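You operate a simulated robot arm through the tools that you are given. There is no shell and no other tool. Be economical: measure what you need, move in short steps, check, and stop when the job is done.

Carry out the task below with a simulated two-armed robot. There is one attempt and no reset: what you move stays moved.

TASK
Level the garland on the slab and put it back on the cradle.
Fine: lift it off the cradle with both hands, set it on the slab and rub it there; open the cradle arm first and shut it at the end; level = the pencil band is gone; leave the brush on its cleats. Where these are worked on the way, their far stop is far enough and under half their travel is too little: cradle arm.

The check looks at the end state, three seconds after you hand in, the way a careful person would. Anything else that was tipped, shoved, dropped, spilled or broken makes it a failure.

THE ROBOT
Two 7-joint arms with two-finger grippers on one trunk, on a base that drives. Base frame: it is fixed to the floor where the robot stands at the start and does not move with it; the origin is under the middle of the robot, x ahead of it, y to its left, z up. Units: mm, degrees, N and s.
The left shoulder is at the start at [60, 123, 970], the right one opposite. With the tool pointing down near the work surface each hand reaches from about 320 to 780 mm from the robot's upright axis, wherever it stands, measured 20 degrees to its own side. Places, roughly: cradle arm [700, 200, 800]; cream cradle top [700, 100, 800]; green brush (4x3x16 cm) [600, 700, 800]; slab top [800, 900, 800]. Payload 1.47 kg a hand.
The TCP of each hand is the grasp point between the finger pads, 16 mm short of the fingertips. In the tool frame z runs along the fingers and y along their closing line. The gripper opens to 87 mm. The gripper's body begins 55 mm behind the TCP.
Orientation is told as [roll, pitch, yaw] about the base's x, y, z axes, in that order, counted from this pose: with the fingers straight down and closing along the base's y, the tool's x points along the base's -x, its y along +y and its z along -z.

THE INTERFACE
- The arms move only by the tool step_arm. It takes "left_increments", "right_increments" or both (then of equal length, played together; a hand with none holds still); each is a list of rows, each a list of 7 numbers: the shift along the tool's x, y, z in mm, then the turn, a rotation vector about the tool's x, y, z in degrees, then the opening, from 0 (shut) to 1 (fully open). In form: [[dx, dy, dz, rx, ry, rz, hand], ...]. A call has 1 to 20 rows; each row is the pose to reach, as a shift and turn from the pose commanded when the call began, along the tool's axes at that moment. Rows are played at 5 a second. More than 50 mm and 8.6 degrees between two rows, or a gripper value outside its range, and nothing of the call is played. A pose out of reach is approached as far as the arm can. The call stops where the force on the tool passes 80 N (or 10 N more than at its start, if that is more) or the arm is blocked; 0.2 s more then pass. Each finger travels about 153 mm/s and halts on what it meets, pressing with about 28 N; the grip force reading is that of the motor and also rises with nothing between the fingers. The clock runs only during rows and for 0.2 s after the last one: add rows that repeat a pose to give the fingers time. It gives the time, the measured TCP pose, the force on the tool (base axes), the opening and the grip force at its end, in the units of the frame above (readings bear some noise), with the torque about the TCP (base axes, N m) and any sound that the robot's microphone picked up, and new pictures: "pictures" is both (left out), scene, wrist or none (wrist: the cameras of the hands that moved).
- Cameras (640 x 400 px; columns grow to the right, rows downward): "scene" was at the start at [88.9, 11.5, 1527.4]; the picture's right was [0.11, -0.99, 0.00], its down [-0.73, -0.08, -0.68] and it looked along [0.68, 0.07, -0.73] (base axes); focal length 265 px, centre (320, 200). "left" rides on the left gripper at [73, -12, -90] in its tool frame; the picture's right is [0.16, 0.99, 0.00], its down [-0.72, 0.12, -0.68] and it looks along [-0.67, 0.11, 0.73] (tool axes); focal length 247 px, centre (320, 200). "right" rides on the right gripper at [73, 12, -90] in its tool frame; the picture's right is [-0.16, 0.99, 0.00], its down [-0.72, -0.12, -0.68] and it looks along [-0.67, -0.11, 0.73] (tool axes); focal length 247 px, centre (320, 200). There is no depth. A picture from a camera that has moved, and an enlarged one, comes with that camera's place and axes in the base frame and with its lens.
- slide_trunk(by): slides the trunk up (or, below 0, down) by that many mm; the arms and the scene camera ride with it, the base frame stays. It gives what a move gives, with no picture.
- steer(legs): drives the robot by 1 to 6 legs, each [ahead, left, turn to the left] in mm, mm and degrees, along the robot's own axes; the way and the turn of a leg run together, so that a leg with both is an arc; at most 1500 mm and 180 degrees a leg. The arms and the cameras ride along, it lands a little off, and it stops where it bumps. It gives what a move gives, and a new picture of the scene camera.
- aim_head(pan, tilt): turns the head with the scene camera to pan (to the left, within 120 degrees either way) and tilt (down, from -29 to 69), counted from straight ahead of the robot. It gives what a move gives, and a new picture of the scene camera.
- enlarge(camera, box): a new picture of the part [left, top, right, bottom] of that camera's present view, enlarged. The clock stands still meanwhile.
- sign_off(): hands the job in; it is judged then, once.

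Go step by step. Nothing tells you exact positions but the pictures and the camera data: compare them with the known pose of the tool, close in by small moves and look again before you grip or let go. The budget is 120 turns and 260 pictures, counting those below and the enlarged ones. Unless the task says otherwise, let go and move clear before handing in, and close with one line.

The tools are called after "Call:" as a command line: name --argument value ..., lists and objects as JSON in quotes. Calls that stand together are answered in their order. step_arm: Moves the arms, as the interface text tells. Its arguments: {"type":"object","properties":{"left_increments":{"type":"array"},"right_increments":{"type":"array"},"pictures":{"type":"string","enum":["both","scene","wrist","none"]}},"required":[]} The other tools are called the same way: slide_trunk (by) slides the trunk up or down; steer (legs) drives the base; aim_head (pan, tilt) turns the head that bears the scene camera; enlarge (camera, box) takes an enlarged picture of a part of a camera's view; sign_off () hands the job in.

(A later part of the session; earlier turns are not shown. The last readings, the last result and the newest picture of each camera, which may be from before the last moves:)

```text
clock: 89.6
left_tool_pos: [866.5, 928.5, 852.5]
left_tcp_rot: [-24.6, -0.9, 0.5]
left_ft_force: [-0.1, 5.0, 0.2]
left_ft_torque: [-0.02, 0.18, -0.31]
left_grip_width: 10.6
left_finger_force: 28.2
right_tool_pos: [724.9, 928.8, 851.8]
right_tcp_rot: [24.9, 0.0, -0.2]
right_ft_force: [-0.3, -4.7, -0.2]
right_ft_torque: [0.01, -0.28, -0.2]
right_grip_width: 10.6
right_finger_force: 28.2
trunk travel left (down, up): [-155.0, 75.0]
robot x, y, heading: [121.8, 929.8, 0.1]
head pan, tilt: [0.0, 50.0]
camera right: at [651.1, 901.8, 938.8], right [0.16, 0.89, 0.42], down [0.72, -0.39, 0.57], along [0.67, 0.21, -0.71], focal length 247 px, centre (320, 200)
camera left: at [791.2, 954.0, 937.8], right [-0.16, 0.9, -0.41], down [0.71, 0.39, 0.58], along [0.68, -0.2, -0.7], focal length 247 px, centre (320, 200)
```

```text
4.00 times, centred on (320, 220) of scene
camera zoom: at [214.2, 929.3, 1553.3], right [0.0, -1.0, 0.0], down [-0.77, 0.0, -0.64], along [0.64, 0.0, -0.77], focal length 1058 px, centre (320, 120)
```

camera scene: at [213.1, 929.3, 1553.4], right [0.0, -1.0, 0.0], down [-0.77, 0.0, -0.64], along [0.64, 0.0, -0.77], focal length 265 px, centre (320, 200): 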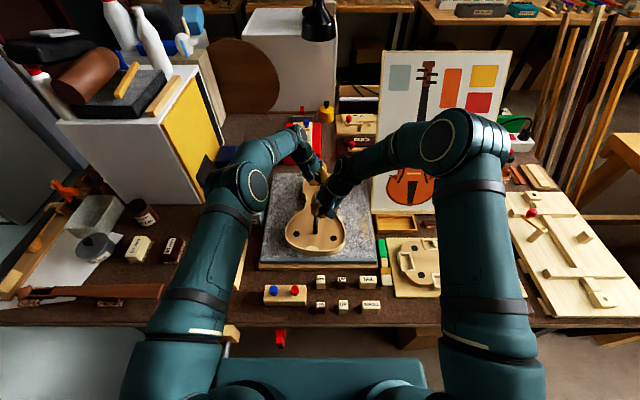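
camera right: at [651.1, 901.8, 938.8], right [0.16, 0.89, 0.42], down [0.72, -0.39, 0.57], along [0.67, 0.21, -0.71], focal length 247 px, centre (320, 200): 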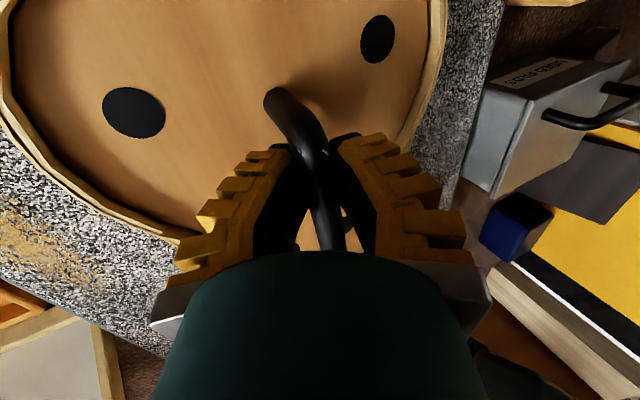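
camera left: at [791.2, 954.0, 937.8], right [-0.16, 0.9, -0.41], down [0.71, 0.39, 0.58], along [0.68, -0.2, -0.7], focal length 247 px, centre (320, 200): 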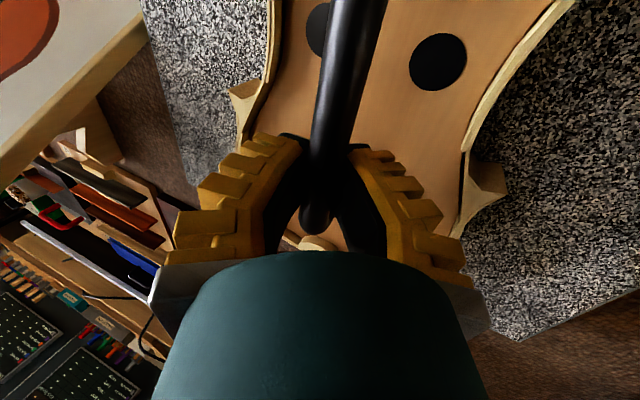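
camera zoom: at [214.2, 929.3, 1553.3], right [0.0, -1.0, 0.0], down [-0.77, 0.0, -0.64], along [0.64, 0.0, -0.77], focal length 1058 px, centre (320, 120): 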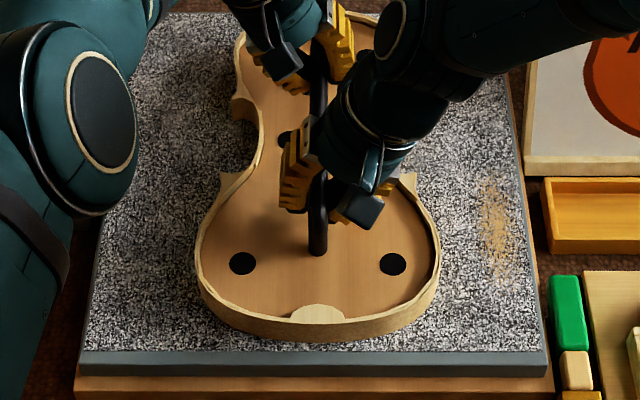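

Call:
step_arm --left_increments '[[0, -1.1, -2.3, 0, 0, 0, 0], [0, -2.5, -5.4, 0, 0, 0, 0], [0, -4.2, -9, 0, 0, 0, 0], [0, -6.3, -13.6, 0, 0, 0, 0], [0, -8.5, -18.1, 0, 0, 0, 0]]' --right_increments '[[0, 1.1, -2.3, 0, 0, 0, 0], [0, 2.5, -5.4, 0, 0, 0, 0], [0, 4.2, -9, 0, 0, 0, 0], [0, 6.3, -13.6, 0, 0, 0, 0], [0, 8.5, -18.1, 0, 0, 0, 0]]' --pictures "none"

Call:
enlarge --camera "scene" --box '[250, 170, 390, 270]'

```text
clock: 90.8
left_tool_pos: [864.4, 928.2, 872.3]
left_tcp_rot: [-24.6, -1.0, 0.4]
left_ft_force: [0.1, 3.6, -3.3]
left_ft_torque: [-0.03, 0.13, -0.3]
left_grip_width: 10.7
left_finger_force: 28.0
right_tool_pos: [724.2, 929.2, 872.1]
right_tcp_rot: [24.9, 0.1, 0.0]
right_ft_force: [-0.5, -2.5, -3.8]
right_ft_torque: [0.0, -0.12, -0.15]
right_grip_width: 10.0
right_finger_force: 28.0
trunk travel left (down, up): [-155.0, 75.0]
robot x, y, heading: [124.1, 928.7, -0.0]
head pan, tilt: [0.0, 50.0]
```

```text
4.00 times, centred on (320, 220) of scene
camera zoom: at [214.1, 929.3, 1553.3], right [0.0, -1.0, 0.0], down [-0.77, 0.0, -0.64], along [0.64, 0.0, -0.77], focal length 1058 px, centre (320, 120)
```

zoom: 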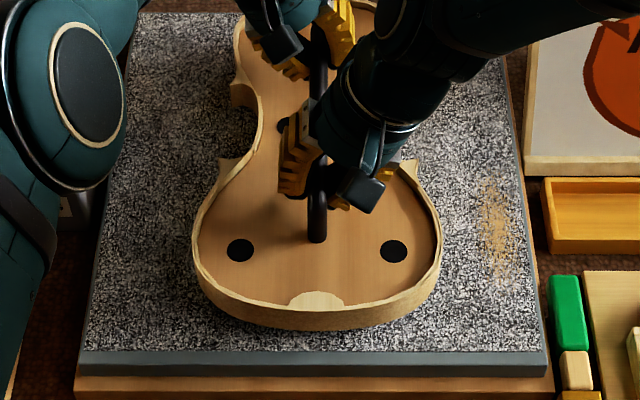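

Call:
step_arm --left_increments '[[0, -4.2, -9, 0, 0, 0, 0], [0, -8.5, -18.1, 0, 0, 0, 0], [0, -12.7, -27.2, 0, 0, 0, 0], [0, -16.9, -36.2, 0, 0, 0, 0]]' --right_increments '[[0, 4.2, -9, 0, 0, 0, 0], [0, 8.5, -18.1, 0, 0, 0, 0], [0, 12.7, -27.2, 0, 0, 0, 0], [0, 16.9, -36.2, 0, 0, 0, 0]]' --pictures "none"

Call:
slide_trunk --by 75

Call:
steer --legs '[[-278, 0, 0]]'

```text
clock: 91.8
left_tool_pos: [864.5, 928.8, 911.4]
left_tcp_rot: [-24.6, -0.8, 0.5]
left_ft_force: [3.1, 2.7, -3.4]
left_ft_torque: [-0.03, 0.03, -0.25]
left_grip_width: 10.4
left_finger_force: 27.6
right_tool_pos: [723.7, 929.1, 912.5]
right_tcp_rot: [24.9, -0.1, -0.2]
right_ft_force: [-3.8, -3.0, -2.6]
right_ft_torque: [-0.01, -0.06, -0.23]
right_grip_width: 10.4
right_finger_force: 28.5
trunk travel left (down, up): [-155.0, 75.0]
robot x, y, heading: [130.8, 923.0, 0.1]
head pan, tilt: [0.0, 50.0]
```

```text
clock: 92.9
left_tool_pos: [865.0, 928.5, 987.7]
left_tcp_rot: [-24.6, -0.8, 0.6]
left_ft_force: [3.6, 3.1, -3.9]
left_ft_torque: [-0.01, 0.02, -0.22]
left_grip_width: 10.6
left_finger_force: 28.0
right_tool_pos: [725.8, 929.6, 986.6]
right_tcp_rot: [24.9, 0.1, -0.2]
right_ft_force: [-3.6, -2.5, -4.0]
right_ft_torque: [0.0, 0.0, -0.1]
right_grip_width: 10.2
right_finger_force: 28.0
trunk travel left (down, up): [-230.0, 0.0]
robot x, y, heading: [123.0, 927.8, -0.0]
head pan, tilt: [0.0, 50.0]
```

```text
clock: 94.8
left_tool_pos: [588.9, 924.7, 988.2]
left_tcp_rot: [-24.7, -0.9, 0.2]
left_ft_force: [2.7, 0.7, -3.4]
left_ft_torque: [-0.03, -0.15, -0.06]
left_grip_width: 10.4
left_finger_force: 27.3
right_tool_pos: [447.8, 927.9, 988.2]
right_tcp_rot: [24.9, 0.1, -0.4]
right_ft_force: [-2.7, -0.4, -2.5]
right_ft_torque: [-0.04, 0.13, -0.02]
right_grip_width: 10.3
right_finger_force: 28.0
trunk travel left (down, up): [-230.0, 0.0]
robot x, y, heading: [-151.8, 925.8, -0.2]
head pan, tilt: [0.0, 50.0]
camera scene: at [-62.1, 928.8, 1628.4], right [0.0, -1.0, 0.0], down [-0.77, 0.0, -0.64], along [0.64, 0.0, -0.77], focal length 265 px, centre (320, 200)
```

scene: 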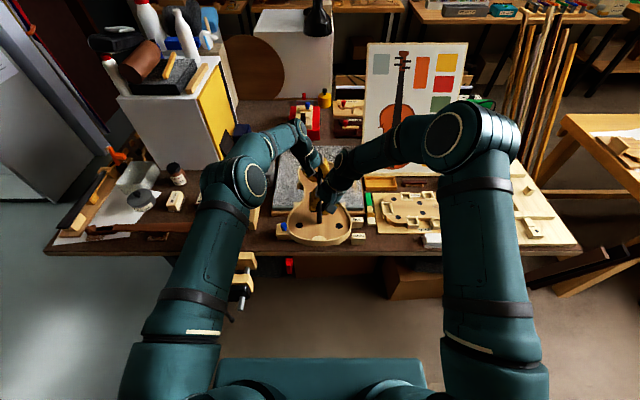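

Call:
steer --legs '[[0, -810, 0.2]]'

Call:
enlarge --camera "scene" --box '[240, 140, 400, 240]'

```text
clock: 102.3
left_tool_pos: [587.1, 116.1, 985.4]
left_tcp_rot: [-24.6, -0.9, 0.1]
left_ft_force: [0.4, -0.4, -3.5]
left_ft_torque: [-0.02, -0.07, 0.0]
left_grip_width: 10.9
left_finger_force: 28.3
right_tool_pos: [446.5, 118.8, 986.4]
right_tcp_rot: [24.9, 0.0, -0.7]
right_ft_force: [-0.3, 0.7, -1.7]
right_ft_torque: [-0.01, 0.02, 0.1]
right_grip_width: 10.7
right_finger_force: 28.3
trunk travel left (down, up): [-230.0, 0.0]
robot x, y, heading: [-152.5, 119.2, -0.1]
head pan, tilt: [0.0, 50.0]
camera scene: at [-63.5, 121.6, 1628.3], right [0.0, -1.0, 0.0], down [-0.77, 0.0, -0.64], along [0.64, 0.0, -0.77], focal length 265 px, centre (320, 200)
```

scene: 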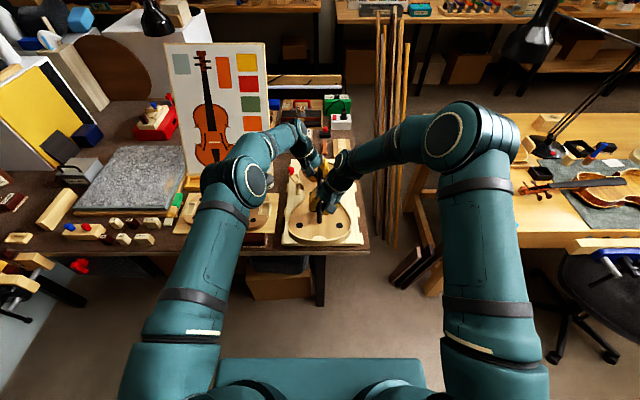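

```text
4.00 times, centred on (320, 190) of scene
camera zoom: at [-63.5, 121.6, 1628.3], right [0.0, -1.0, 0.0], down [-0.77, 0.0, -0.64], along [0.64, 0.0, -0.77], focal length 1058 px, centre (320, 240)
```

zoom: 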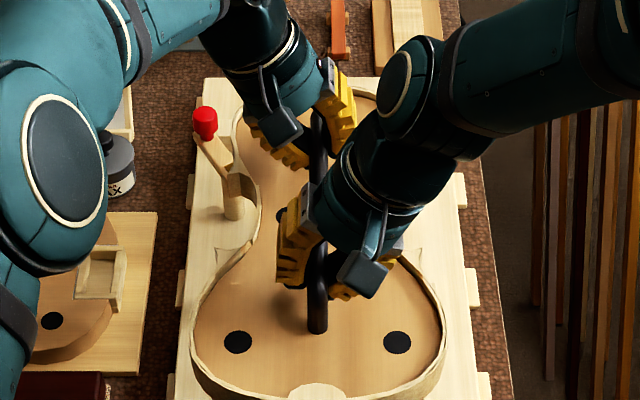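

Call:
steer --legs '[[154, -1, 0.1]]'

Call:
enlarge --camera "scene" --box '[240, 140, 400, 240]'

Call:
enlarge --camera "scene" --box '[256, 210, 384, 290]'

```text
clock: 103.7
left_tool_pos: [741.0, 115.7, 987.0]
left_tcp_rot: [-24.6, -0.9, 0.1]
left_ft_force: [1.4, 0.2, -3.5]
left_ft_torque: [-0.02, -0.06, 0.04]
left_grip_width: 10.9
left_finger_force: 28.6
right_tool_pos: [600.1, 118.8, 986.6]
right_tcp_rot: [24.9, 0.1, -0.4]
right_ft_force: [0.3, 0.7, -3.1]
right_ft_torque: [-0.01, 0.01, 0.11]
right_grip_width: 10.7
right_finger_force: 28.1
trunk travel left (down, up): [-230.0, 0.0]
robot x, y, heading: [3.9, 115.8, -0.2]
head pan, tilt: [0.0, 50.0]
camera scene: at [90.8, 120.4, 1628.2], right [0.0, -1.0, 0.0], down [-0.77, 0.0, -0.64], along [0.64, 0.0, -0.77], focal length 265 px, centre (320, 200)
```

scene: 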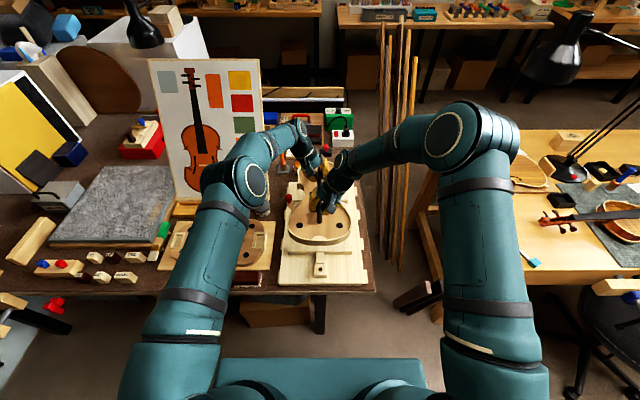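

```text
4.00 times, centred on (320, 190) of scene
camera zoom: at [90.8, 120.4, 1628.2], right [0.0, -1.0, 0.0], down [-0.77, 0.0, -0.64], along [0.64, 0.0, -0.77], focal length 1058 px, centre (320, 240)
```

zoom: 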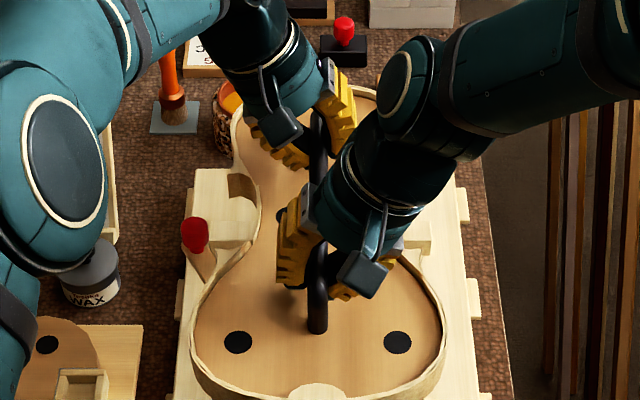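

```text
5.00 times, centred on (320, 250) of scene
camera zoom: at [90.8, 120.4, 1628.2], right [0.0, -1.0, 0.0], down [-0.77, 0.0, -0.64], along [0.64, 0.0, -0.77], focal length 1323 px, centre (320, -50)
```

zoom: 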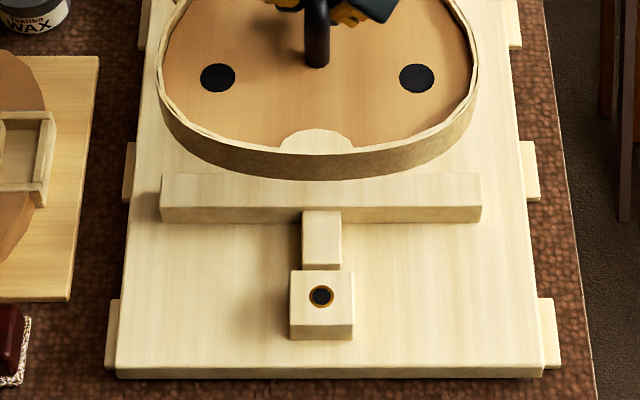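

Call:
slide_trunk --by -75

Call:
enlarge --camera "scene" --box '[264, 195, 376, 265]'

Call:
enlarge --camera "scene" --box '[272, 155, 368, 215]'

```text
clock: 104.8
left_tool_pos: [738.5, 115.6, 912.4]
left_tcp_rot: [-24.5, -0.8, 0.2]
left_ft_force: [-0.1, -0.3, -4.0]
left_ft_torque: [0.02, -0.03, -0.02]
left_grip_width: 10.9
left_finger_force: 28.6
right_tool_pos: [599.1, 119.2, 913.1]
right_tcp_rot: [24.9, 0.0, -0.5]
right_ft_force: [0.0, 0.5, -2.3]
right_ft_torque: [-0.01, -0.04, 0.11]
right_grip_width: 11.2
right_finger_force: 27.8
trunk travel left (down, up): [-155.0, 75.0]
robot x, y, heading: [1.7, 114.8, -0.0]
head pan, tilt: [0.0, 50.0]
```

```text
5.71 times, centred on (320, 230) of scene
camera zoom: at [88.7, 120.4, 1553.5], right [0.0, -1.0, 0.0], down [-0.77, 0.0, -0.64], along [0.64, 0.0, -0.77], focal length 1512 px, centre (320, 29)
```

zoom: 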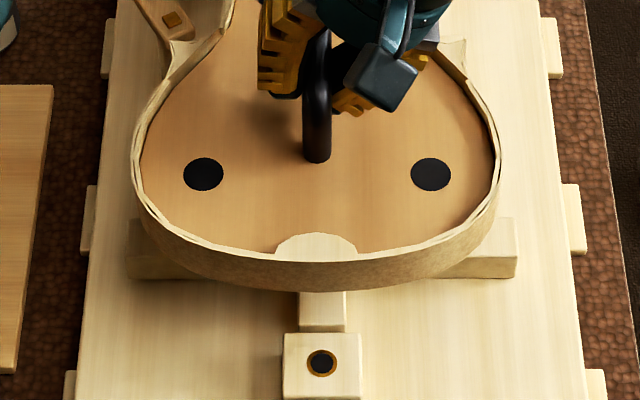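

```text
6.67 times, centred on (320, 185) of scene
camera zoom: at [88.7, 120.4, 1553.5], right [0.0, -1.0, 0.0], down [-0.77, 0.0, -0.64], along [0.64, 0.0, -0.77], focal length 1764 px, centre (320, 300)
```

zoom: 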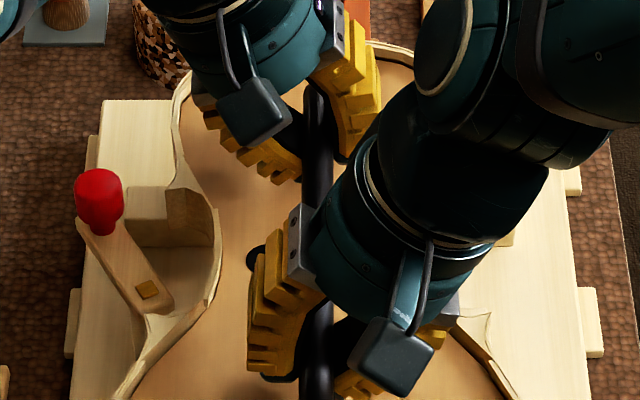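

Call:
step_arm --left_increments '[[-2, 2, 6, 0, 0, 0, 0], [-4, 4, 12, 0, 0, 0, 0], [-4, 6, 18, 0, 0, 0, 0], [-4, 8.1, 23.8, 0, 0, 0, 0]]' --right_increments '[[-2, -3.2, 5.4, 0, 0, 0, 0], [-4, -6.5, 10.8, 0, 0, 0, 0], [-4, -9.7, 16.2, 0, 0, 0, 0], [-4, -13, 21.5, 0, 0, 0, 0]]' --pictures "none"

Call:
enlarge --camera "scene" --box '[264, 205, 376, 275]'

Call:
enlarge --camera "scene" --box '[272, 155, 368, 215]'

```text
clock: 105.8
left_tool_pos: [744.4, 112.9, 885.6]
left_tcp_rot: [-24.7, -0.8, 0.0]
left_ft_force: [-5.7, -2.0, -2.3]
left_ft_torque: [-0.02, -0.04, 0.06]
left_grip_width: 10.9
left_finger_force: 27.6
right_tool_pos: [603.8, 115.1, 886.5]
right_tcp_rot: [25.0, 0.0, -0.4]
right_ft_force: [6.2, 2.7, -3.5]
right_ft_torque: [0.0, 0.06, 0.17]
right_grip_width: 10.1
right_finger_force: 28.1
trunk travel left (down, up): [-155.0, 75.0]
robot x, y, heading: [-3.4, 120.0, 0.1]
head pan, tilt: [0.0, 50.0]
```

```text
5.71 times, centred on (320, 240) of scene
camera zoom: at [89.6, 120.3, 1553.3], right [0.0, -1.0, 0.0], down [-0.77, 0.0, -0.64], along [0.64, 0.0, -0.77], focal length 1512 px, centre (320, -29)
```

zoom: 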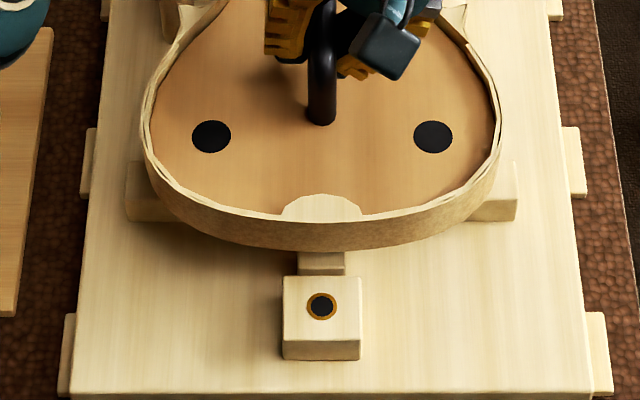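

```text
6.67 times, centred on (320, 185) of scene
camera zoom: at [89.6, 120.3, 1553.3], right [0.0, -1.0, 0.0], down [-0.77, 0.0, -0.64], along [0.64, 0.0, -0.77], focal length 1764 px, centre (320, 300)
```

zoom: 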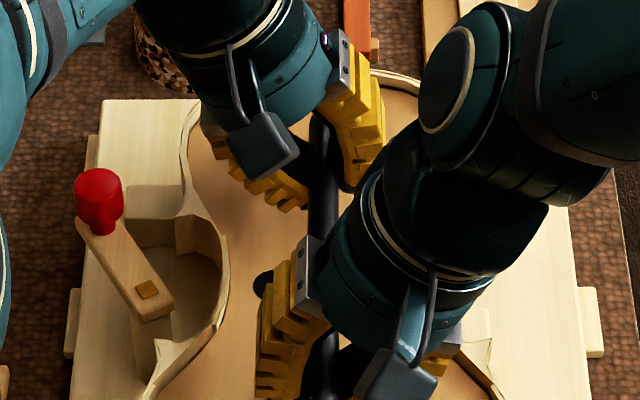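

Call:
step_arm --left_increments '[[0, 2.1, 4.5, 0, 0, 0, 0], [0, 4.2, 9, 0, 0, 0, 0], [0, 5.9, 12.7, 0, 0, 0, 0]]' --right_increments '[[0, -2.1, 4.5, 0, 0, 0, 0], [0, -4.2, 9, 0, 0, 0, 0], [0, -5.9, 12.7, 0, 0, 0, 0]]' --pictures "none"

Call:
enlarge --camera "scene" --box '[264, 205, 376, 275]'

Call:
enlarge --camera "scene" --box '[272, 155, 368, 215]'

```text
clock: 106.6
left_tool_pos: [744.1, 114.3, 872.5]
left_tcp_rot: [-24.6, -0.8, 0.2]
left_ft_force: [-6.3, -2.4, -3.3]
left_ft_torque: [-0.03, -0.01, 0.12]
left_grip_width: 11.3
left_finger_force: 27.5
right_tool_pos: [604.1, 115.5, 872.4]
right_tcp_rot: [25.0, 0.0, -0.6]
right_ft_force: [7.4, 0.7, -3.2]
right_ft_torque: [-0.01, 0.08, 0.19]
right_grip_width: 10.5
right_finger_force: 28.2
trunk travel left (down, up): [-155.0, 75.0]
robot x, y, heading: [1.9, 117.4, -0.2]
head pan, tilt: [0.0, 50.0]
```

```text
5.71 times, centred on (320, 240) of scene
camera zoom: at [89.5, 120.4, 1553.3], right [0.0, -1.0, 0.0], down [-0.77, 0.0, -0.64], along [0.64, 0.0, -0.77], focal length 1512 px, centre (320, -29)
```

zoom: 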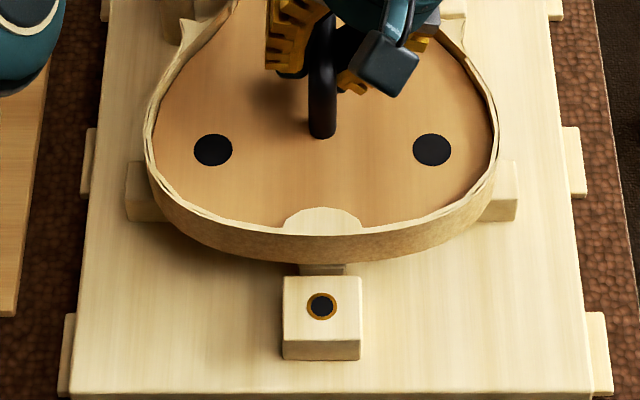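

```text
6.67 times, centred on (320, 185) of scene
camera zoom: at [89.5, 120.4, 1553.3], right [0.0, -1.0, 0.0], down [-0.77, 0.0, -0.64], along [0.64, 0.0, -0.77], focal length 1764 px, centre (320, 300)
```

zoom: 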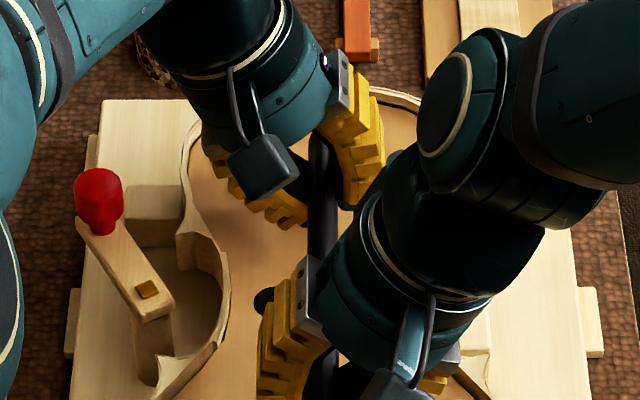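

Call:
step_arm --left_increments '[[0.5, 1.3, 2.7, 0, 0, 0, 0], [0.5, 2.1, 4.5, 0, 0, 0, 0], [0.5, 2.8, 6.1, 0, 0, 0, 0]]' --right_increments '[[-0.5, -1.3, 2.7, 0, 0, 0, 0], [-0.5, -2.1, 4.5, 0, 0, 0, 0], [-0.5, -2.8, 6.1, 0, 0, 0, 0]]' --pictures "none"

Call:
enlarge --camera "scene" --box '[264, 205, 376, 275]'

```text
clock: 107.4
left_tool_pos: [744.6, 113.6, 864.8]
left_tcp_rot: [-24.6, -0.8, 0.2]
left_ft_force: [-1.4, -0.8, -4.0]
left_ft_torque: [-0.03, -0.15, 0.08]
left_grip_width: 10.7
left_finger_force: 28.2
right_tool_pos: [604.3, 115.7, 866.9]
right_tcp_rot: [24.9, 0.1, -0.4]
right_ft_force: [2.9, 1.2, -1.8]
right_ft_torque: [0.04, 0.06, 0.11]
right_grip_width: 11.2
right_finger_force: 27.9
trunk travel left (down, up): [-155.0, 75.0]
robot x, y, heading: [3.9, 118.4, -0.3]
head pan, tilt: [0.0, 50.0]
```

```text
5.71 times, centred on (320, 240) of scene
camera zoom: at [89.5, 120.4, 1553.3], right [0.0, -1.0, 0.0], down [-0.77, 0.0, -0.64], along [0.64, 0.0, -0.77], focal length 1512 px, centre (320, -29)
```

zoom: 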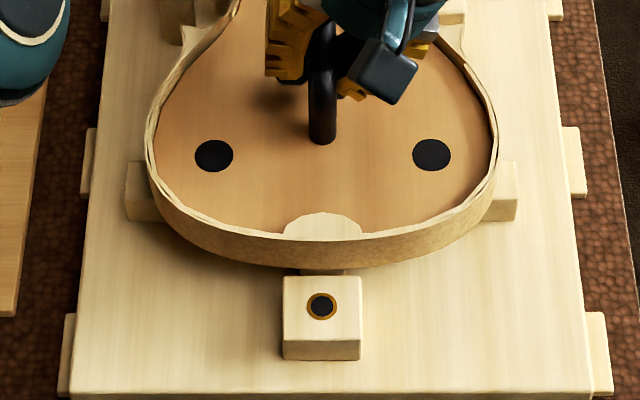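

Call:
step_arm --left_increments '[[0, 0.85, 1.8, 0, 0, 0, 0], [0, 1.3, 2.7, 0, 0, 0, 0], [0, 1.7, 3.6, 0, 0, 0, 0]]' --right_increments '[[0, -0.85, 1.8, 0, 0, 0, 0], [0, -1.3, 2.7, 0, 0, 0, 0], [0, -1.7, 3.6, 0, 0, 0, 0]]' --pictures "none"

Call:
enlarge --camera "scene" --box '[264, 205, 376, 275]'

```text
clock: 108.2
left_tool_pos: [744.4, 113.7, 862.0]
left_tcp_rot: [-24.6, -1.0, 0.2]
left_ft_force: [1.0, -0.3, -5.1]
left_ft_torque: [-0.02, -0.03, 0.03]
left_grip_width: 10.7
left_finger_force: 28.2
right_tool_pos: [604.3, 115.7, 863.8]
right_tcp_rot: [24.9, 0.1, -0.3]
right_ft_force: [-1.8, 1.0, -2.0]
right_ft_torque: [-0.01, -0.1, 0.06]
right_grip_width: 11.1
right_finger_force: 27.7
trunk travel left (down, up): [-155.0, 75.0]
robot x, y, heading: [0.4, 117.0, -0.2]
head pan, tilt: [0.0, 50.0]
```

```text
5.71 times, centred on (320, 240) of scene
camera zoom: at [89.4, 120.4, 1553.3], right [0.0, -1.0, 0.0], down [-0.77, 0.0, -0.64], along [0.64, 0.0, -0.77], focal length 1512 px, centre (320, -29)
```

zoom: 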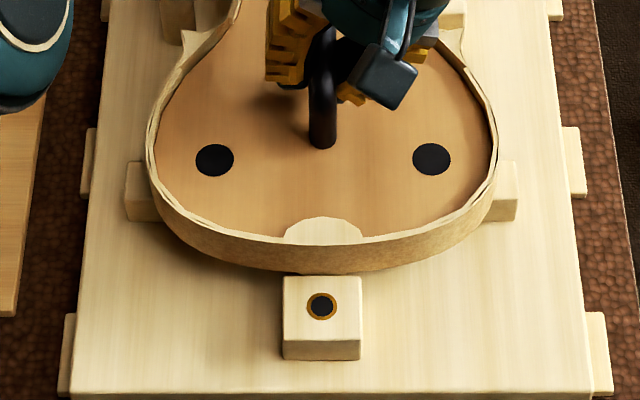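

Call:
step_arm --left_increments '[[-0.5, 0.6, 1.3, 0, 0, 0, 0], [-1, 1.1, 2.3, 0, 0, 0, 0], [-1, 1.3, 2.7, 0, 0, 0, 0]]' --right_increments '[[-0.5, -0.6, 1.3, 0, 0, 0, 0], [-1, -1.1, 2.3, 0, 0, 0, 0], [-1, -1.3, 2.7, 0, 0, 0, 0]]' --pictures "none"

Call:
enlarge --camera "scene" --box '[264, 205, 376, 275]'

```text
clock: 109.0
left_tool_pos: [745.5, 113.8, 859.2]
left_tcp_rot: [-24.7, -1.0, 0.1]
left_ft_force: [1.0, -2.3, -4.1]
left_ft_torque: [0.01, -0.08, 0.09]
left_grip_width: 10.6
left_finger_force: 27.7
right_tool_pos: [604.5, 116.3, 859.8]
right_tcp_rot: [25.0, 0.0, -0.4]
right_ft_force: [0.0, 1.8, -1.2]
right_ft_torque: [0.02, 0.02, 0.18]
right_grip_width: 11.5
right_finger_force: 27.8
trunk travel left (down, up): [-155.0, 75.0]
robot x, y, heading: [1.2, 118.2, 0.1]
head pan, tilt: [0.0, 50.0]
```

```text
5.71 times, centred on (320, 240) of scene
camera zoom: at [89.3, 120.4, 1553.3], right [0.0, -1.0, 0.0], down [-0.77, 0.0, -0.64], along [0.64, 0.0, -0.77], focal length 1512 px, centre (320, -29)
```

zoom: 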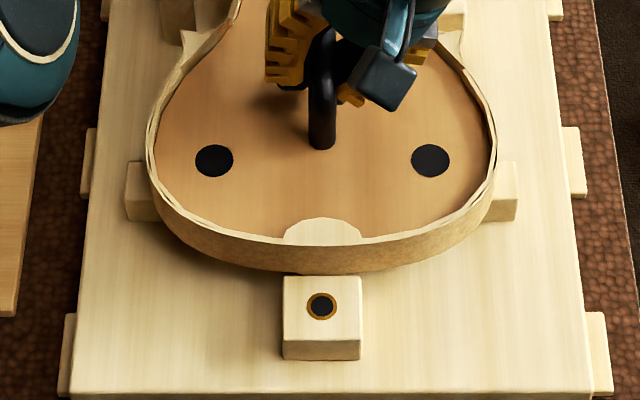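

Call:
step_arm --left_increments '[[0, 0.6, 1.3, 0, 0, 0, 0], [0, 1.1, 2.3, 0, 0, 0, 0], [0, 1.3, 2.7, 0, 0, 0, 0]]' --right_increments '[[0, -0.6, 1.3, 0, 0, 0, 0], [0, -1.1, 2.3, 0, 0, 0, 0], [0, -1.3, 2.7, 0, 0, 0, 0]]' --pictures "none"

Call:
enlarge --camera "scene" --box '[264, 205, 376, 275]'

Call:
enlarge --camera "left" --box '[200, 0, 640, 275]'

```text
clock: 109.8
left_tool_pos: [745.3, 115.0, 856.9]
left_tcp_rot: [-24.6, -0.8, 0.2]
left_ft_force: [1.7, -1.7, -3.0]
left_ft_torque: [-0.01, -0.02, 0.13]
left_grip_width: 6.3
left_finger_force: 27.6
right_tool_pos: [603.7, 115.1, 856.8]
right_tcp_rot: [24.8, 0.0, -0.6]
right_ft_force: [0.3, 2.4, -2.4]
right_ft_torque: [0.02, -0.03, 0.16]
right_grip_width: 6.2
right_finger_force: 27.8
trunk travel left (down, up): [-155.0, 75.0]
robot x, y, heading: [1.6, 119.8, -0.0]
head pan, tilt: [0.0, 50.0]
```

```text
5.71 times, centred on (320, 240) of scene
camera zoom: at [89.4, 120.4, 1553.3], right [0.0, -1.0, 0.0], down [-0.77, 0.0, -0.64], along [0.64, 0.0, -0.77], focal length 1512 px, centre (320, -29)
```

zoom: 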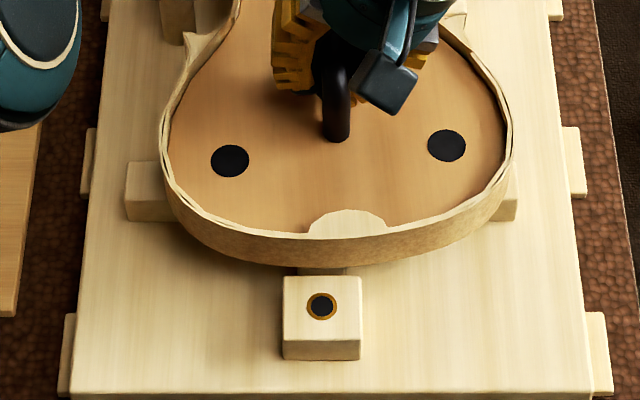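

```text
1.45 times, centred on (420, 138) of left
camera zoom: at [670.9, 139.6, 941.6], right [-0.15, 0.9, -0.41], down [0.71, 0.39, 0.58], along [0.68, -0.21, -0.7], focal length 359 px, centre (174, 291)
```

zoom: 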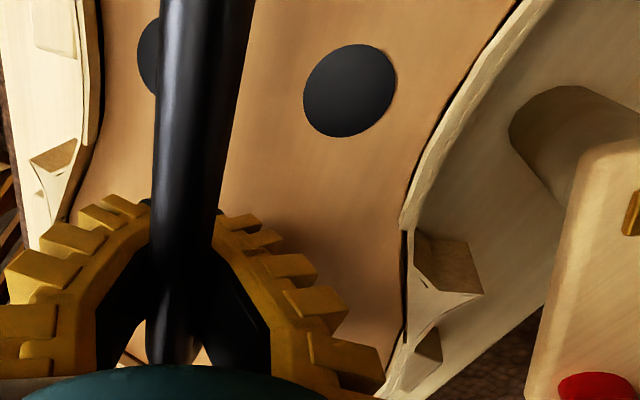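

Call:
step_arm --left_increments '[[0, 0, 0, 0, 0, 0, 0.4], [0, 0, 0, 0, 0, 0, 0.4], [0, -2.6, -4.3, 0, 0, 0, 0.4], [0, -2.6, -4.3, 0, 0, 0, 0.4], [0, -2.6, -4.3, 0, 0, 0, 0.2], [0, -2.6, -4.3, 0, 0, 0, 0], [0, -2.6, -4.3, 0, 0, 0, 0]]' --right_increments '[[0, 0, 0, 0, 0, 0, 0.4], [0, 0, 0, 0, 0, 0, 0.4], [0, 3, -4.1, 0, 0, 0, 0.4], [0, 3, -4.1, 0, 0, 0, 0.4], [0, 3, -4.1, 0, 0, 0, 0.2], [0, 3, -4.1, 0, 0, 0, 0], [0, 3, -4.1, 0, 0, 0, 0]]' --pictures "none"

Call:
enlarge --camera "scene" --box '[264, 205, 376, 275]'

```text
clock: 111.4
left_tool_pos: [746.1, 112.8, 861.4]
left_tcp_rot: [-24.6, -0.8, 0.2]
left_ft_force: [-0.1, -2.6, -4.6]
left_ft_torque: [-0.02, 0.01, 0.21]
left_grip_width: 5.9
left_finger_force: 28.3
right_tool_pos: [604.5, 116.6, 861.4]
right_tcp_rot: [24.9, 0.0, -0.4]
right_ft_force: [-0.1, 2.8, -3.1]
right_ft_torque: [-0.02, 0.01, 0.17]
right_grip_width: 6.0
right_finger_force: 28.2
trunk travel left (down, up): [-155.0, 75.0]
robot x, y, heading: [1.1, 115.7, -0.1]
head pan, tilt: [0.0, 50.0]
```

```text
5.71 times, centred on (320, 240) of scene
camera zoom: at [89.3, 120.4, 1553.3], right [0.0, -1.0, 0.0], down [-0.77, 0.0, -0.64], along [0.64, 0.0, -0.77], focal length 1512 px, centre (320, -29)
```

zoom: 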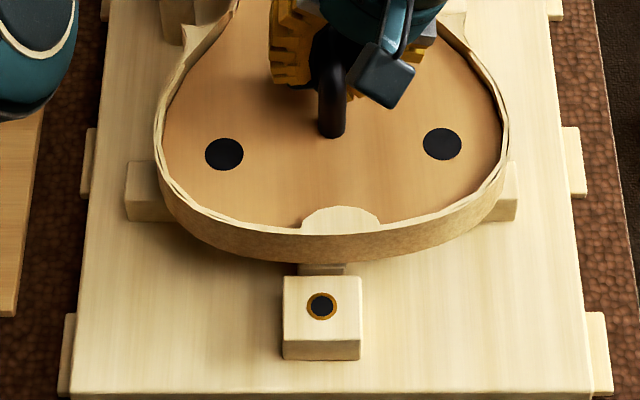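

Call:
step_arm --left_increments '[[0, 1.3, 2.7, 0, 0, 0, 0], [0, 1.3, 2.7, 0, 0, 0, 0.1], [0, 1.3, 2.7, 0, 0, 0, 0.2], [0, 1.3, 2.7, 0, 0, 0, 0.4], [0, 1.3, 2.7, 0, 0, 0, 0.5], [0, 1.3, 2.7, 0, 0, 0, 0.5]]' --right_increments '[[0, -1.3, 2.7, 0, 0, 0, 0], [0, -1.3, 2.7, 0, 0, 0, 0.1], [0, -1.3, 2.7, 0, 0, 0, 0.2], [0, -1.3, 2.7, 0, 0, 0, 0.4], [0, -1.3, 2.7, 0, 0, 0, 0.5], [0, -1.3, 2.7, 0, 0, 0, 0.5]]' --pictures "wrist"

Call:
enlarge --camera "scene" --box '[264, 205, 376, 275]'

```text
clock: 112.8
left_tool_pos: [744.4, 113.4, 857.8]
left_tcp_rot: [-24.6, -0.9, 0.2]
left_ft_force: [-0.2, -0.4, 0.1]
left_ft_torque: [-0.01, -0.02, 0.03]
left_grip_width: 49.2
left_finger_force: 4.2
right_tool_pos: [604.9, 116.4, 858.7]
right_tcp_rot: [25.0, 0.0, -0.3]
right_ft_force: [0.2, 0.8, 0.8]
right_ft_torque: [0.0, 0.02, -0.03]
right_grip_width: 49.3
right_finger_force: 3.7
trunk travel left (down, up): [-155.0, 75.0]
robot x, y, heading: [1.6, 121.2, -0.1]
head pan, tilt: [0.0, 50.0]
camera right: at [530.6, 89.5, 945.2], right [0.17, 0.89, 0.42], down [0.72, -0.4, 0.57], along [0.67, 0.21, -0.71], focal length 247 px, centre (320, 200)
camera left: at [670.8, 138.6, 944.2], right [-0.15, 0.9, -0.41], down [0.71, 0.39, 0.58], along [0.68, -0.21, -0.7], focal length 247 px, centre (320, 200)
```

right: 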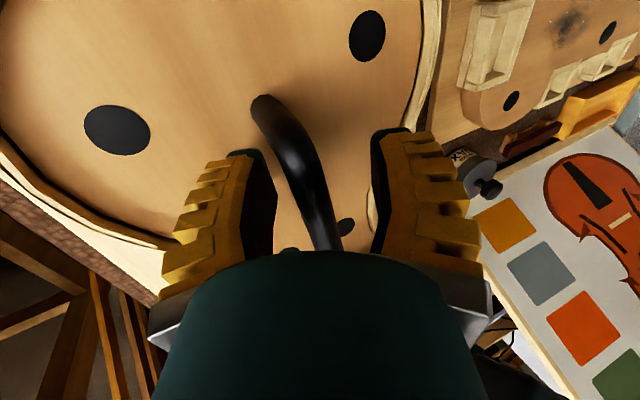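
left: 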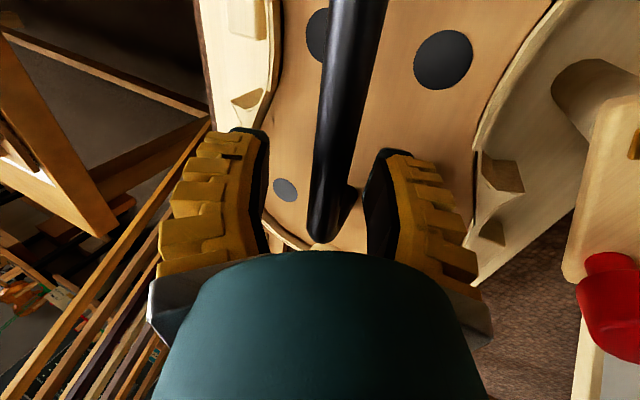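

```text
5.71 times, centred on (320, 240) of scene
camera zoom: at [88.7, 120.4, 1553.4], right [0.0, -1.0, 0.0], down [-0.77, 0.0, -0.64], along [0.64, 0.0, -0.77], focal length 1512 px, centre (320, -29)
```

zoom: 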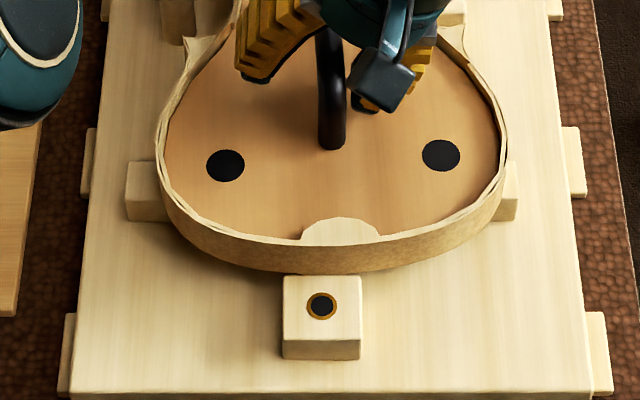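

Call:
step_arm --left_increments '[[0, 1.6, -8.4, 0, 0, 0, 0.5], [0, 1.6, -8.4, 0, 0, 0, 0.4], [0, 1.6, -8.4, 0, 0, 0, 0.25], [0, 1.6, -8.4, 0, 0, 0, 0.1], [0, 1.6, -8.4, 0, 0, 0, 0], [0, 1.6, -8.4, 0, 0, 0, 0]]' --right_increments '[[0, 4, -5.2, 0, 0, 0, 0.5], [0, 4, -5.2, 0, 0, 0, 0.4], [0, 4, -5.2, 0, 0, 0, 0.25], [0, 4, -5.2, 0, 0, 0, 0.1], [0, 4, -5.2, 0, 0, 0, 0], [0, 4, -5.2, 0, 0, 0, 0]]' --pictures "none"

Call:
enlarge --camera "scene" --box '[264, 205, 376, 275]'

```text
clock: 114.2
left_tool_pos: [743.7, 118.7, 865.7]
left_tcp_rot: [-24.7, -1.0, 0.2]
left_ft_force: [0.8, 5.7, 3.5]
left_ft_torque: [0.04, 0.2, -0.3]
left_grip_width: 10.4
left_finger_force: 28.1
right_tool_pos: [604.1, 117.3, 865.6]
right_tcp_rot: [25.0, -0.1, -0.5]
right_ft_force: [-0.4, -6.5, 3.6]
right_ft_torque: [-0.03, 0.36, 0.02]
right_grip_width: 10.8
right_finger_force: 27.4
trunk travel left (down, up): [-155.0, 75.0]
robot x, y, heading: [-3.1, 120.1, -0.2]
head pan, tilt: [0.0, 50.0]
```

```text
5.71 times, centred on (320, 240) of scene
camera zoom: at [88.1, 120.5, 1553.4], right [0.0, -1.0, 0.0], down [-0.77, 0.0, -0.64], along [0.64, 0.0, -0.77], focal length 1512 px, centre (320, -29)
```

zoom: 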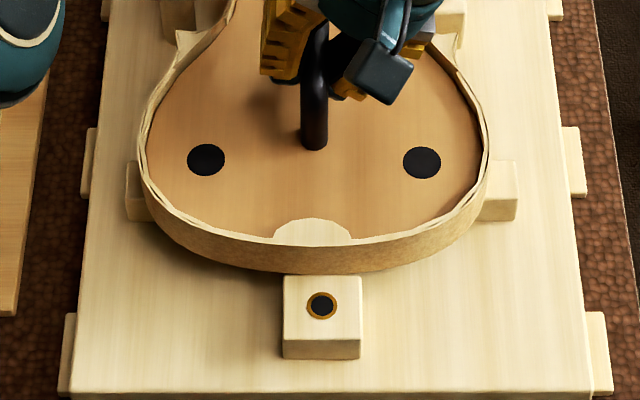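

Call:
step_arm --left_increments '[[0, -1.6, 0.75, 0, 0, 0, 0], [0, -3.2, 1.5, 0, 0, 0, 0], [0, -3.2, 1.5, 0, 0, 0, 0]]' --right_increments '[[0, -2, -0.95, 0, 0, 0, 0], [0, -4.3, -2, 0, 0, 0, 0], [0, -4.3, -2, 0, 0, 0, 0]]' --pictures "none"

Call:
enlarge --camera "scene" --box '[264, 205, 376, 275]'

Call:
enlarge --camera "scene" --box '[272, 160, 368, 220]'

```text
clock: 115.0
left_tool_pos: [745.7, 115.5, 865.0]
left_tcp_rot: [-24.7, -0.9, 0.2]
left_ft_force: [2.8, 5.7, 1.5]
left_ft_torque: [0.02, -0.3, -0.1]
left_grip_width: 10.3
left_finger_force: 27.9
right_tool_pos: [604.5, 114.3, 865.9]
right_tcp_rot: [25.0, -0.1, -0.5]
right_ft_force: [-0.8, -1.0, 4.0]
right_ft_torque: [0.0, -0.04, -0.23]
right_grip_width: 10.6
right_finger_force: 28.3
trunk travel left (down, up): [-155.0, 75.0]
robot x, y, heading: [1.0, 119.0, -0.0]
head pan, tilt: [0.0, 50.0]
```

```text
5.71 times, centred on (320, 240) of scene
camera zoom: at [88.2, 121.0, 1553.4], right [0.0, -1.0, 0.0], down [-0.77, 0.0, -0.64], along [0.64, 0.0, -0.77], focal length 1512 px, centre (320, -29)
```

zoom: 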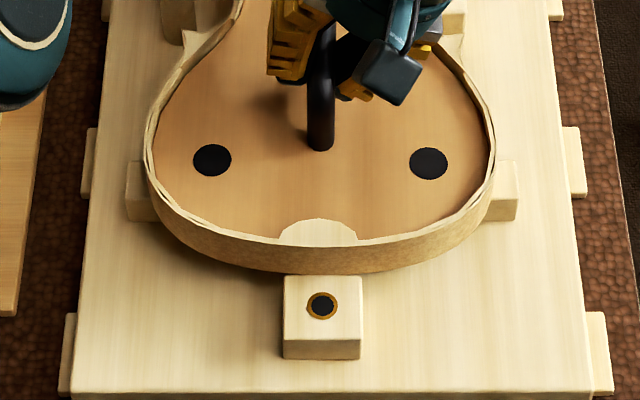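

```text
6.67 times, centred on (320, 190) of scene
camera zoom: at [88.2, 121.0, 1553.4], right [0.0, -1.0, 0.0], down [-0.77, 0.0, -0.64], along [0.64, 0.0, -0.77], focal length 1764 px, centre (320, 267)
```

zoom: 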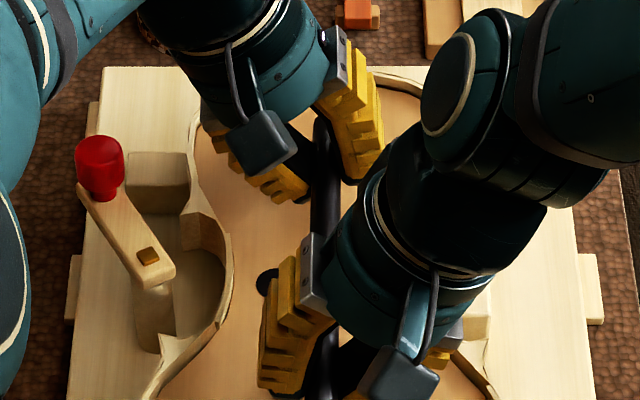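

Call:
step_arm --left_increments '[[0, 0.3, -0.1, 0, 0, 0, 0], [0, 0.5, -0.2, 0, 0, 0, 0]]' --right_increments '[[0, -0.9, -0.4, 0, 0, 0, 0], [0, -1.9, -0.9, 0, 0, 0, 0]]' --pictures "none"

Call:
enlarge --camera "scene" --box '[264, 205, 376, 275]'

```text
clock: 115.6
left_tool_pos: [744.1, 113.3, 866.1]
left_tcp_rot: [-24.8, -0.9, 0.1]
left_ft_force: [3.4, -2.5, 2.6]
left_ft_torque: [-0.05, -0.11, -0.07]
left_grip_width: 9.2
left_finger_force: 28.3
right_tool_pos: [603.3, 112.7, 866.1]
right_tcp_rot: [25.0, 0.1, -0.4]
right_ft_force: [-1.4, 6.3, 5.3]
right_ft_torque: [0.06, 0.2, 0.02]
right_grip_width: 9.3
right_finger_force: 28.2
trunk travel left (down, up): [-155.0, 75.0]
robot x, y, heading: [1.3, 117.2, -0.4]
head pan, tilt: [0.0, 50.0]
```

```text
5.71 times, centred on (320, 240) of scene
camera zoom: at [88.1, 120.9, 1553.4], right [0.0, -1.0, 0.0], down [-0.77, 0.0, -0.64], along [0.64, 0.0, -0.77], focal length 1512 px, centre (320, -29)
```

zoom: 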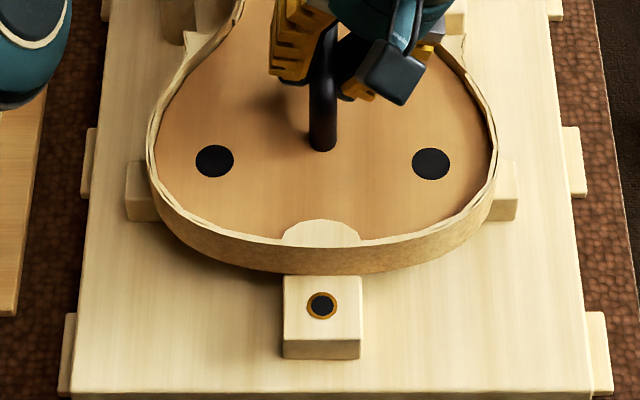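

Call:
step_arm --left_increments '[[0, 0, 0, 0, 0, 0, 0.2], [0, 0, 0, 0, 0, 0, 0.55], [0, 0, 0, 0, 0, 0, 0.55], [0, 0, -30, 0, 0, 0, 0.55], [0, 0, -70, 0, 0, 0, 0.55], [0, 0, -110, 0, 0, 0, 0.55]]' --right_increments '[[0, 0, 0, 0, 0, 0, 0.2], [0, 0, 0, 0, 0, 0, 0.55], [0, 0, 0, 0, 0, 0, 0.55], [0, 0, -30, 0, 0, 0, 0.55], [0, 0, -70, 0, 0, 0, 0.55], [20, 0, -110, 0, 0, 0, 0.55]]' --pictures "none"

Call:
step_arm --left_increments '[[20, 20, -10, 0, 0, 0, 0.55], [40, 40, -20, 0, 0, 0, 0.55], [60, 60, -30, 0, 0, 0, 0.55]]' --right_increments '[[40, -20, -10, 0, 0, 0, 0.55], [80, -50, -20, 0, 0, 0, 0.55], [120, -80, -30, 0, 0, 0, 0.55]]' --pictures "scene"

Call:
enlarge --camera "scene" --box '[256, 160, 384, 275]'

```text
clock: 117.0
left_tool_pos: [742.2, 162.1, 966.7]
left_tcp_rot: [-24.7, -0.8, 0.2]
left_ft_force: [0.0, 0.2, -0.2]
left_ft_torque: [0.0, -0.03, 0.04]
left_grip_width: 53.1
left_finger_force: 4.1
right_tool_pos: [581.9, 65.2, 965.6]
right_tcp_rot: [24.9, -0.1, -0.4]
right_ft_force: [-0.5, -0.5, 0.9]
right_ft_torque: [-0.04, 0.0, -0.01]
right_grip_width: 53.2
right_finger_force: 3.4
trunk travel left (down, up): [-155.0, 75.0]
robot x, y, heading: [-0.0, 114.7, -0.2]
head pan, tilt: [0.0, 50.0]
```

```text
refused: row 2 steps farther than a row can; nothing moved
```

```text
3.48 times, centred on (320, 218) of scene
camera zoom: at [86.4, 120.4, 1553.6], right [0.0, -1.0, 0.0], down [-0.76, 0.0, -0.64], along [0.64, 0.0, -0.76], focal length 920 px, centre (320, 139)
```

zoom: 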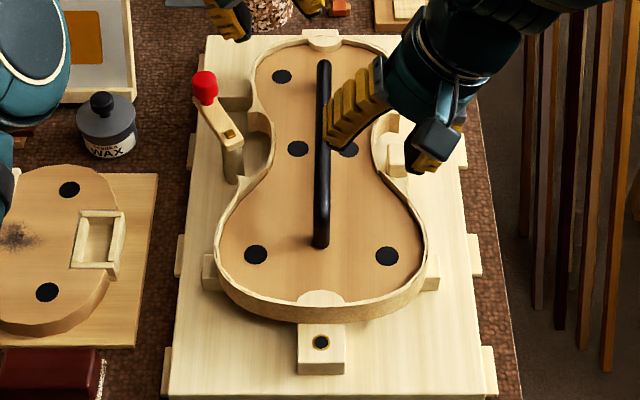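

Call:
step_arm --left_increments '[[5, 5, -10, 0, 0, 0, 0.55], [10, 10, -20, -6, 0, 0, 0.55], [15, 17, -30, -13, 0, 0, 0.55], [22, 24.7, -36.9, -19, 0, 0, 0.55], [22, 24.7, -36.9, -24.7, 0.8, 0, 0.55]]' --right_increments '[[25, -10, -17, 0, 0, 0, 0.55], [50, -21, -34, 0, 0, 0, 0.55], [75, -32, -51, 0, 0, 0, 0.55], [100, -43, -68, 0, 0, 0, 0.55], [122, -54.2, -85, 0, 0, 0, 0.55]]' --pictures "both"

Call:
enlarge --camera "scene" --box '[256, 160, 384, 275]'

```text
clock: 118.2
left_tool_pos: [720.0, 197.5, 987.9]
left_tcp_rot: [0.2, -0.2, 0.0]
left_ft_force: [-0.6, 0.2, -0.5]
left_ft_torque: [0.01, 0.0, 0.0]
left_grip_width: 53.5
left_finger_force: 3.2
right_tool_pos: [460.4, -20.1, 1020.5]
right_tcp_rot: [24.9, 0.0, -0.5]
right_ft_force: [-0.9, -0.3, -0.4]
right_ft_torque: [0.0, 0.0, 0.0]
right_grip_width: 53.6
right_finger_force: 3.9
trunk travel left (down, up): [-155.0, 75.0]
robot x, y, heading: [4.5, 117.7, -0.2]
head pan, tilt: [0.0, 50.0]
camera scene: at [87.9, 119.3, 1553.4], right [0.0, -1.0, 0.0], down [-0.77, 0.0, -0.64], along [0.64, 0.0, -0.77], focal length 265 px, centre (320, 200)
camera right: at [386.7, -47.2, 1106.1], right [0.17, 0.89, 0.42], down [0.72, -0.4, 0.57], along [0.67, 0.21, -0.71], focal length 247 px, centre (320, 200)
camera left: at [646.9, 184.9, 1078.7], right [-0.16, 0.99, 0.0], down [0.72, 0.11, 0.68], along [0.67, 0.11, -0.73], focal length 247 px, centre (320, 200)
```

scene: 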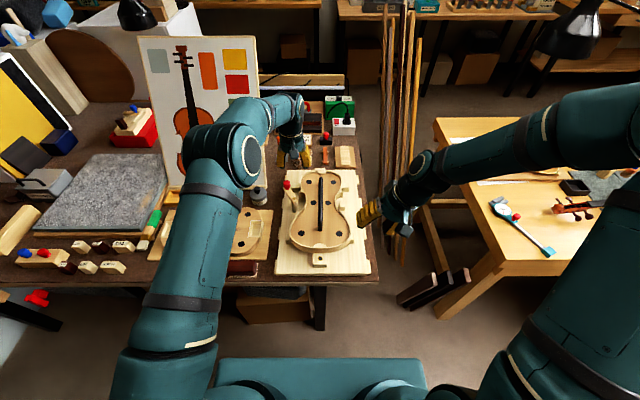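
right: 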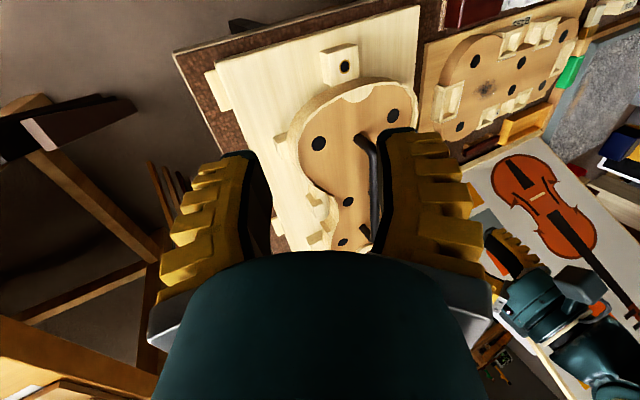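
left: 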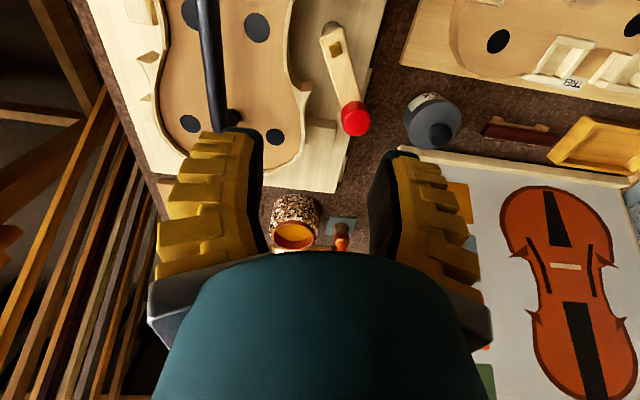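

```text
3.48 times, centred on (320, 218) of scene
camera zoom: at [87.9, 119.3, 1553.4], right [0.0, -1.0, 0.0], down [-0.77, 0.0, -0.64], along [0.64, 0.0, -0.77], focal length 920 px, centre (320, 139)
```

zoom: 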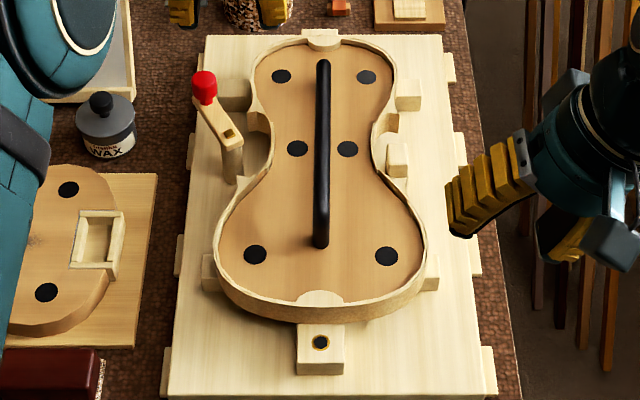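

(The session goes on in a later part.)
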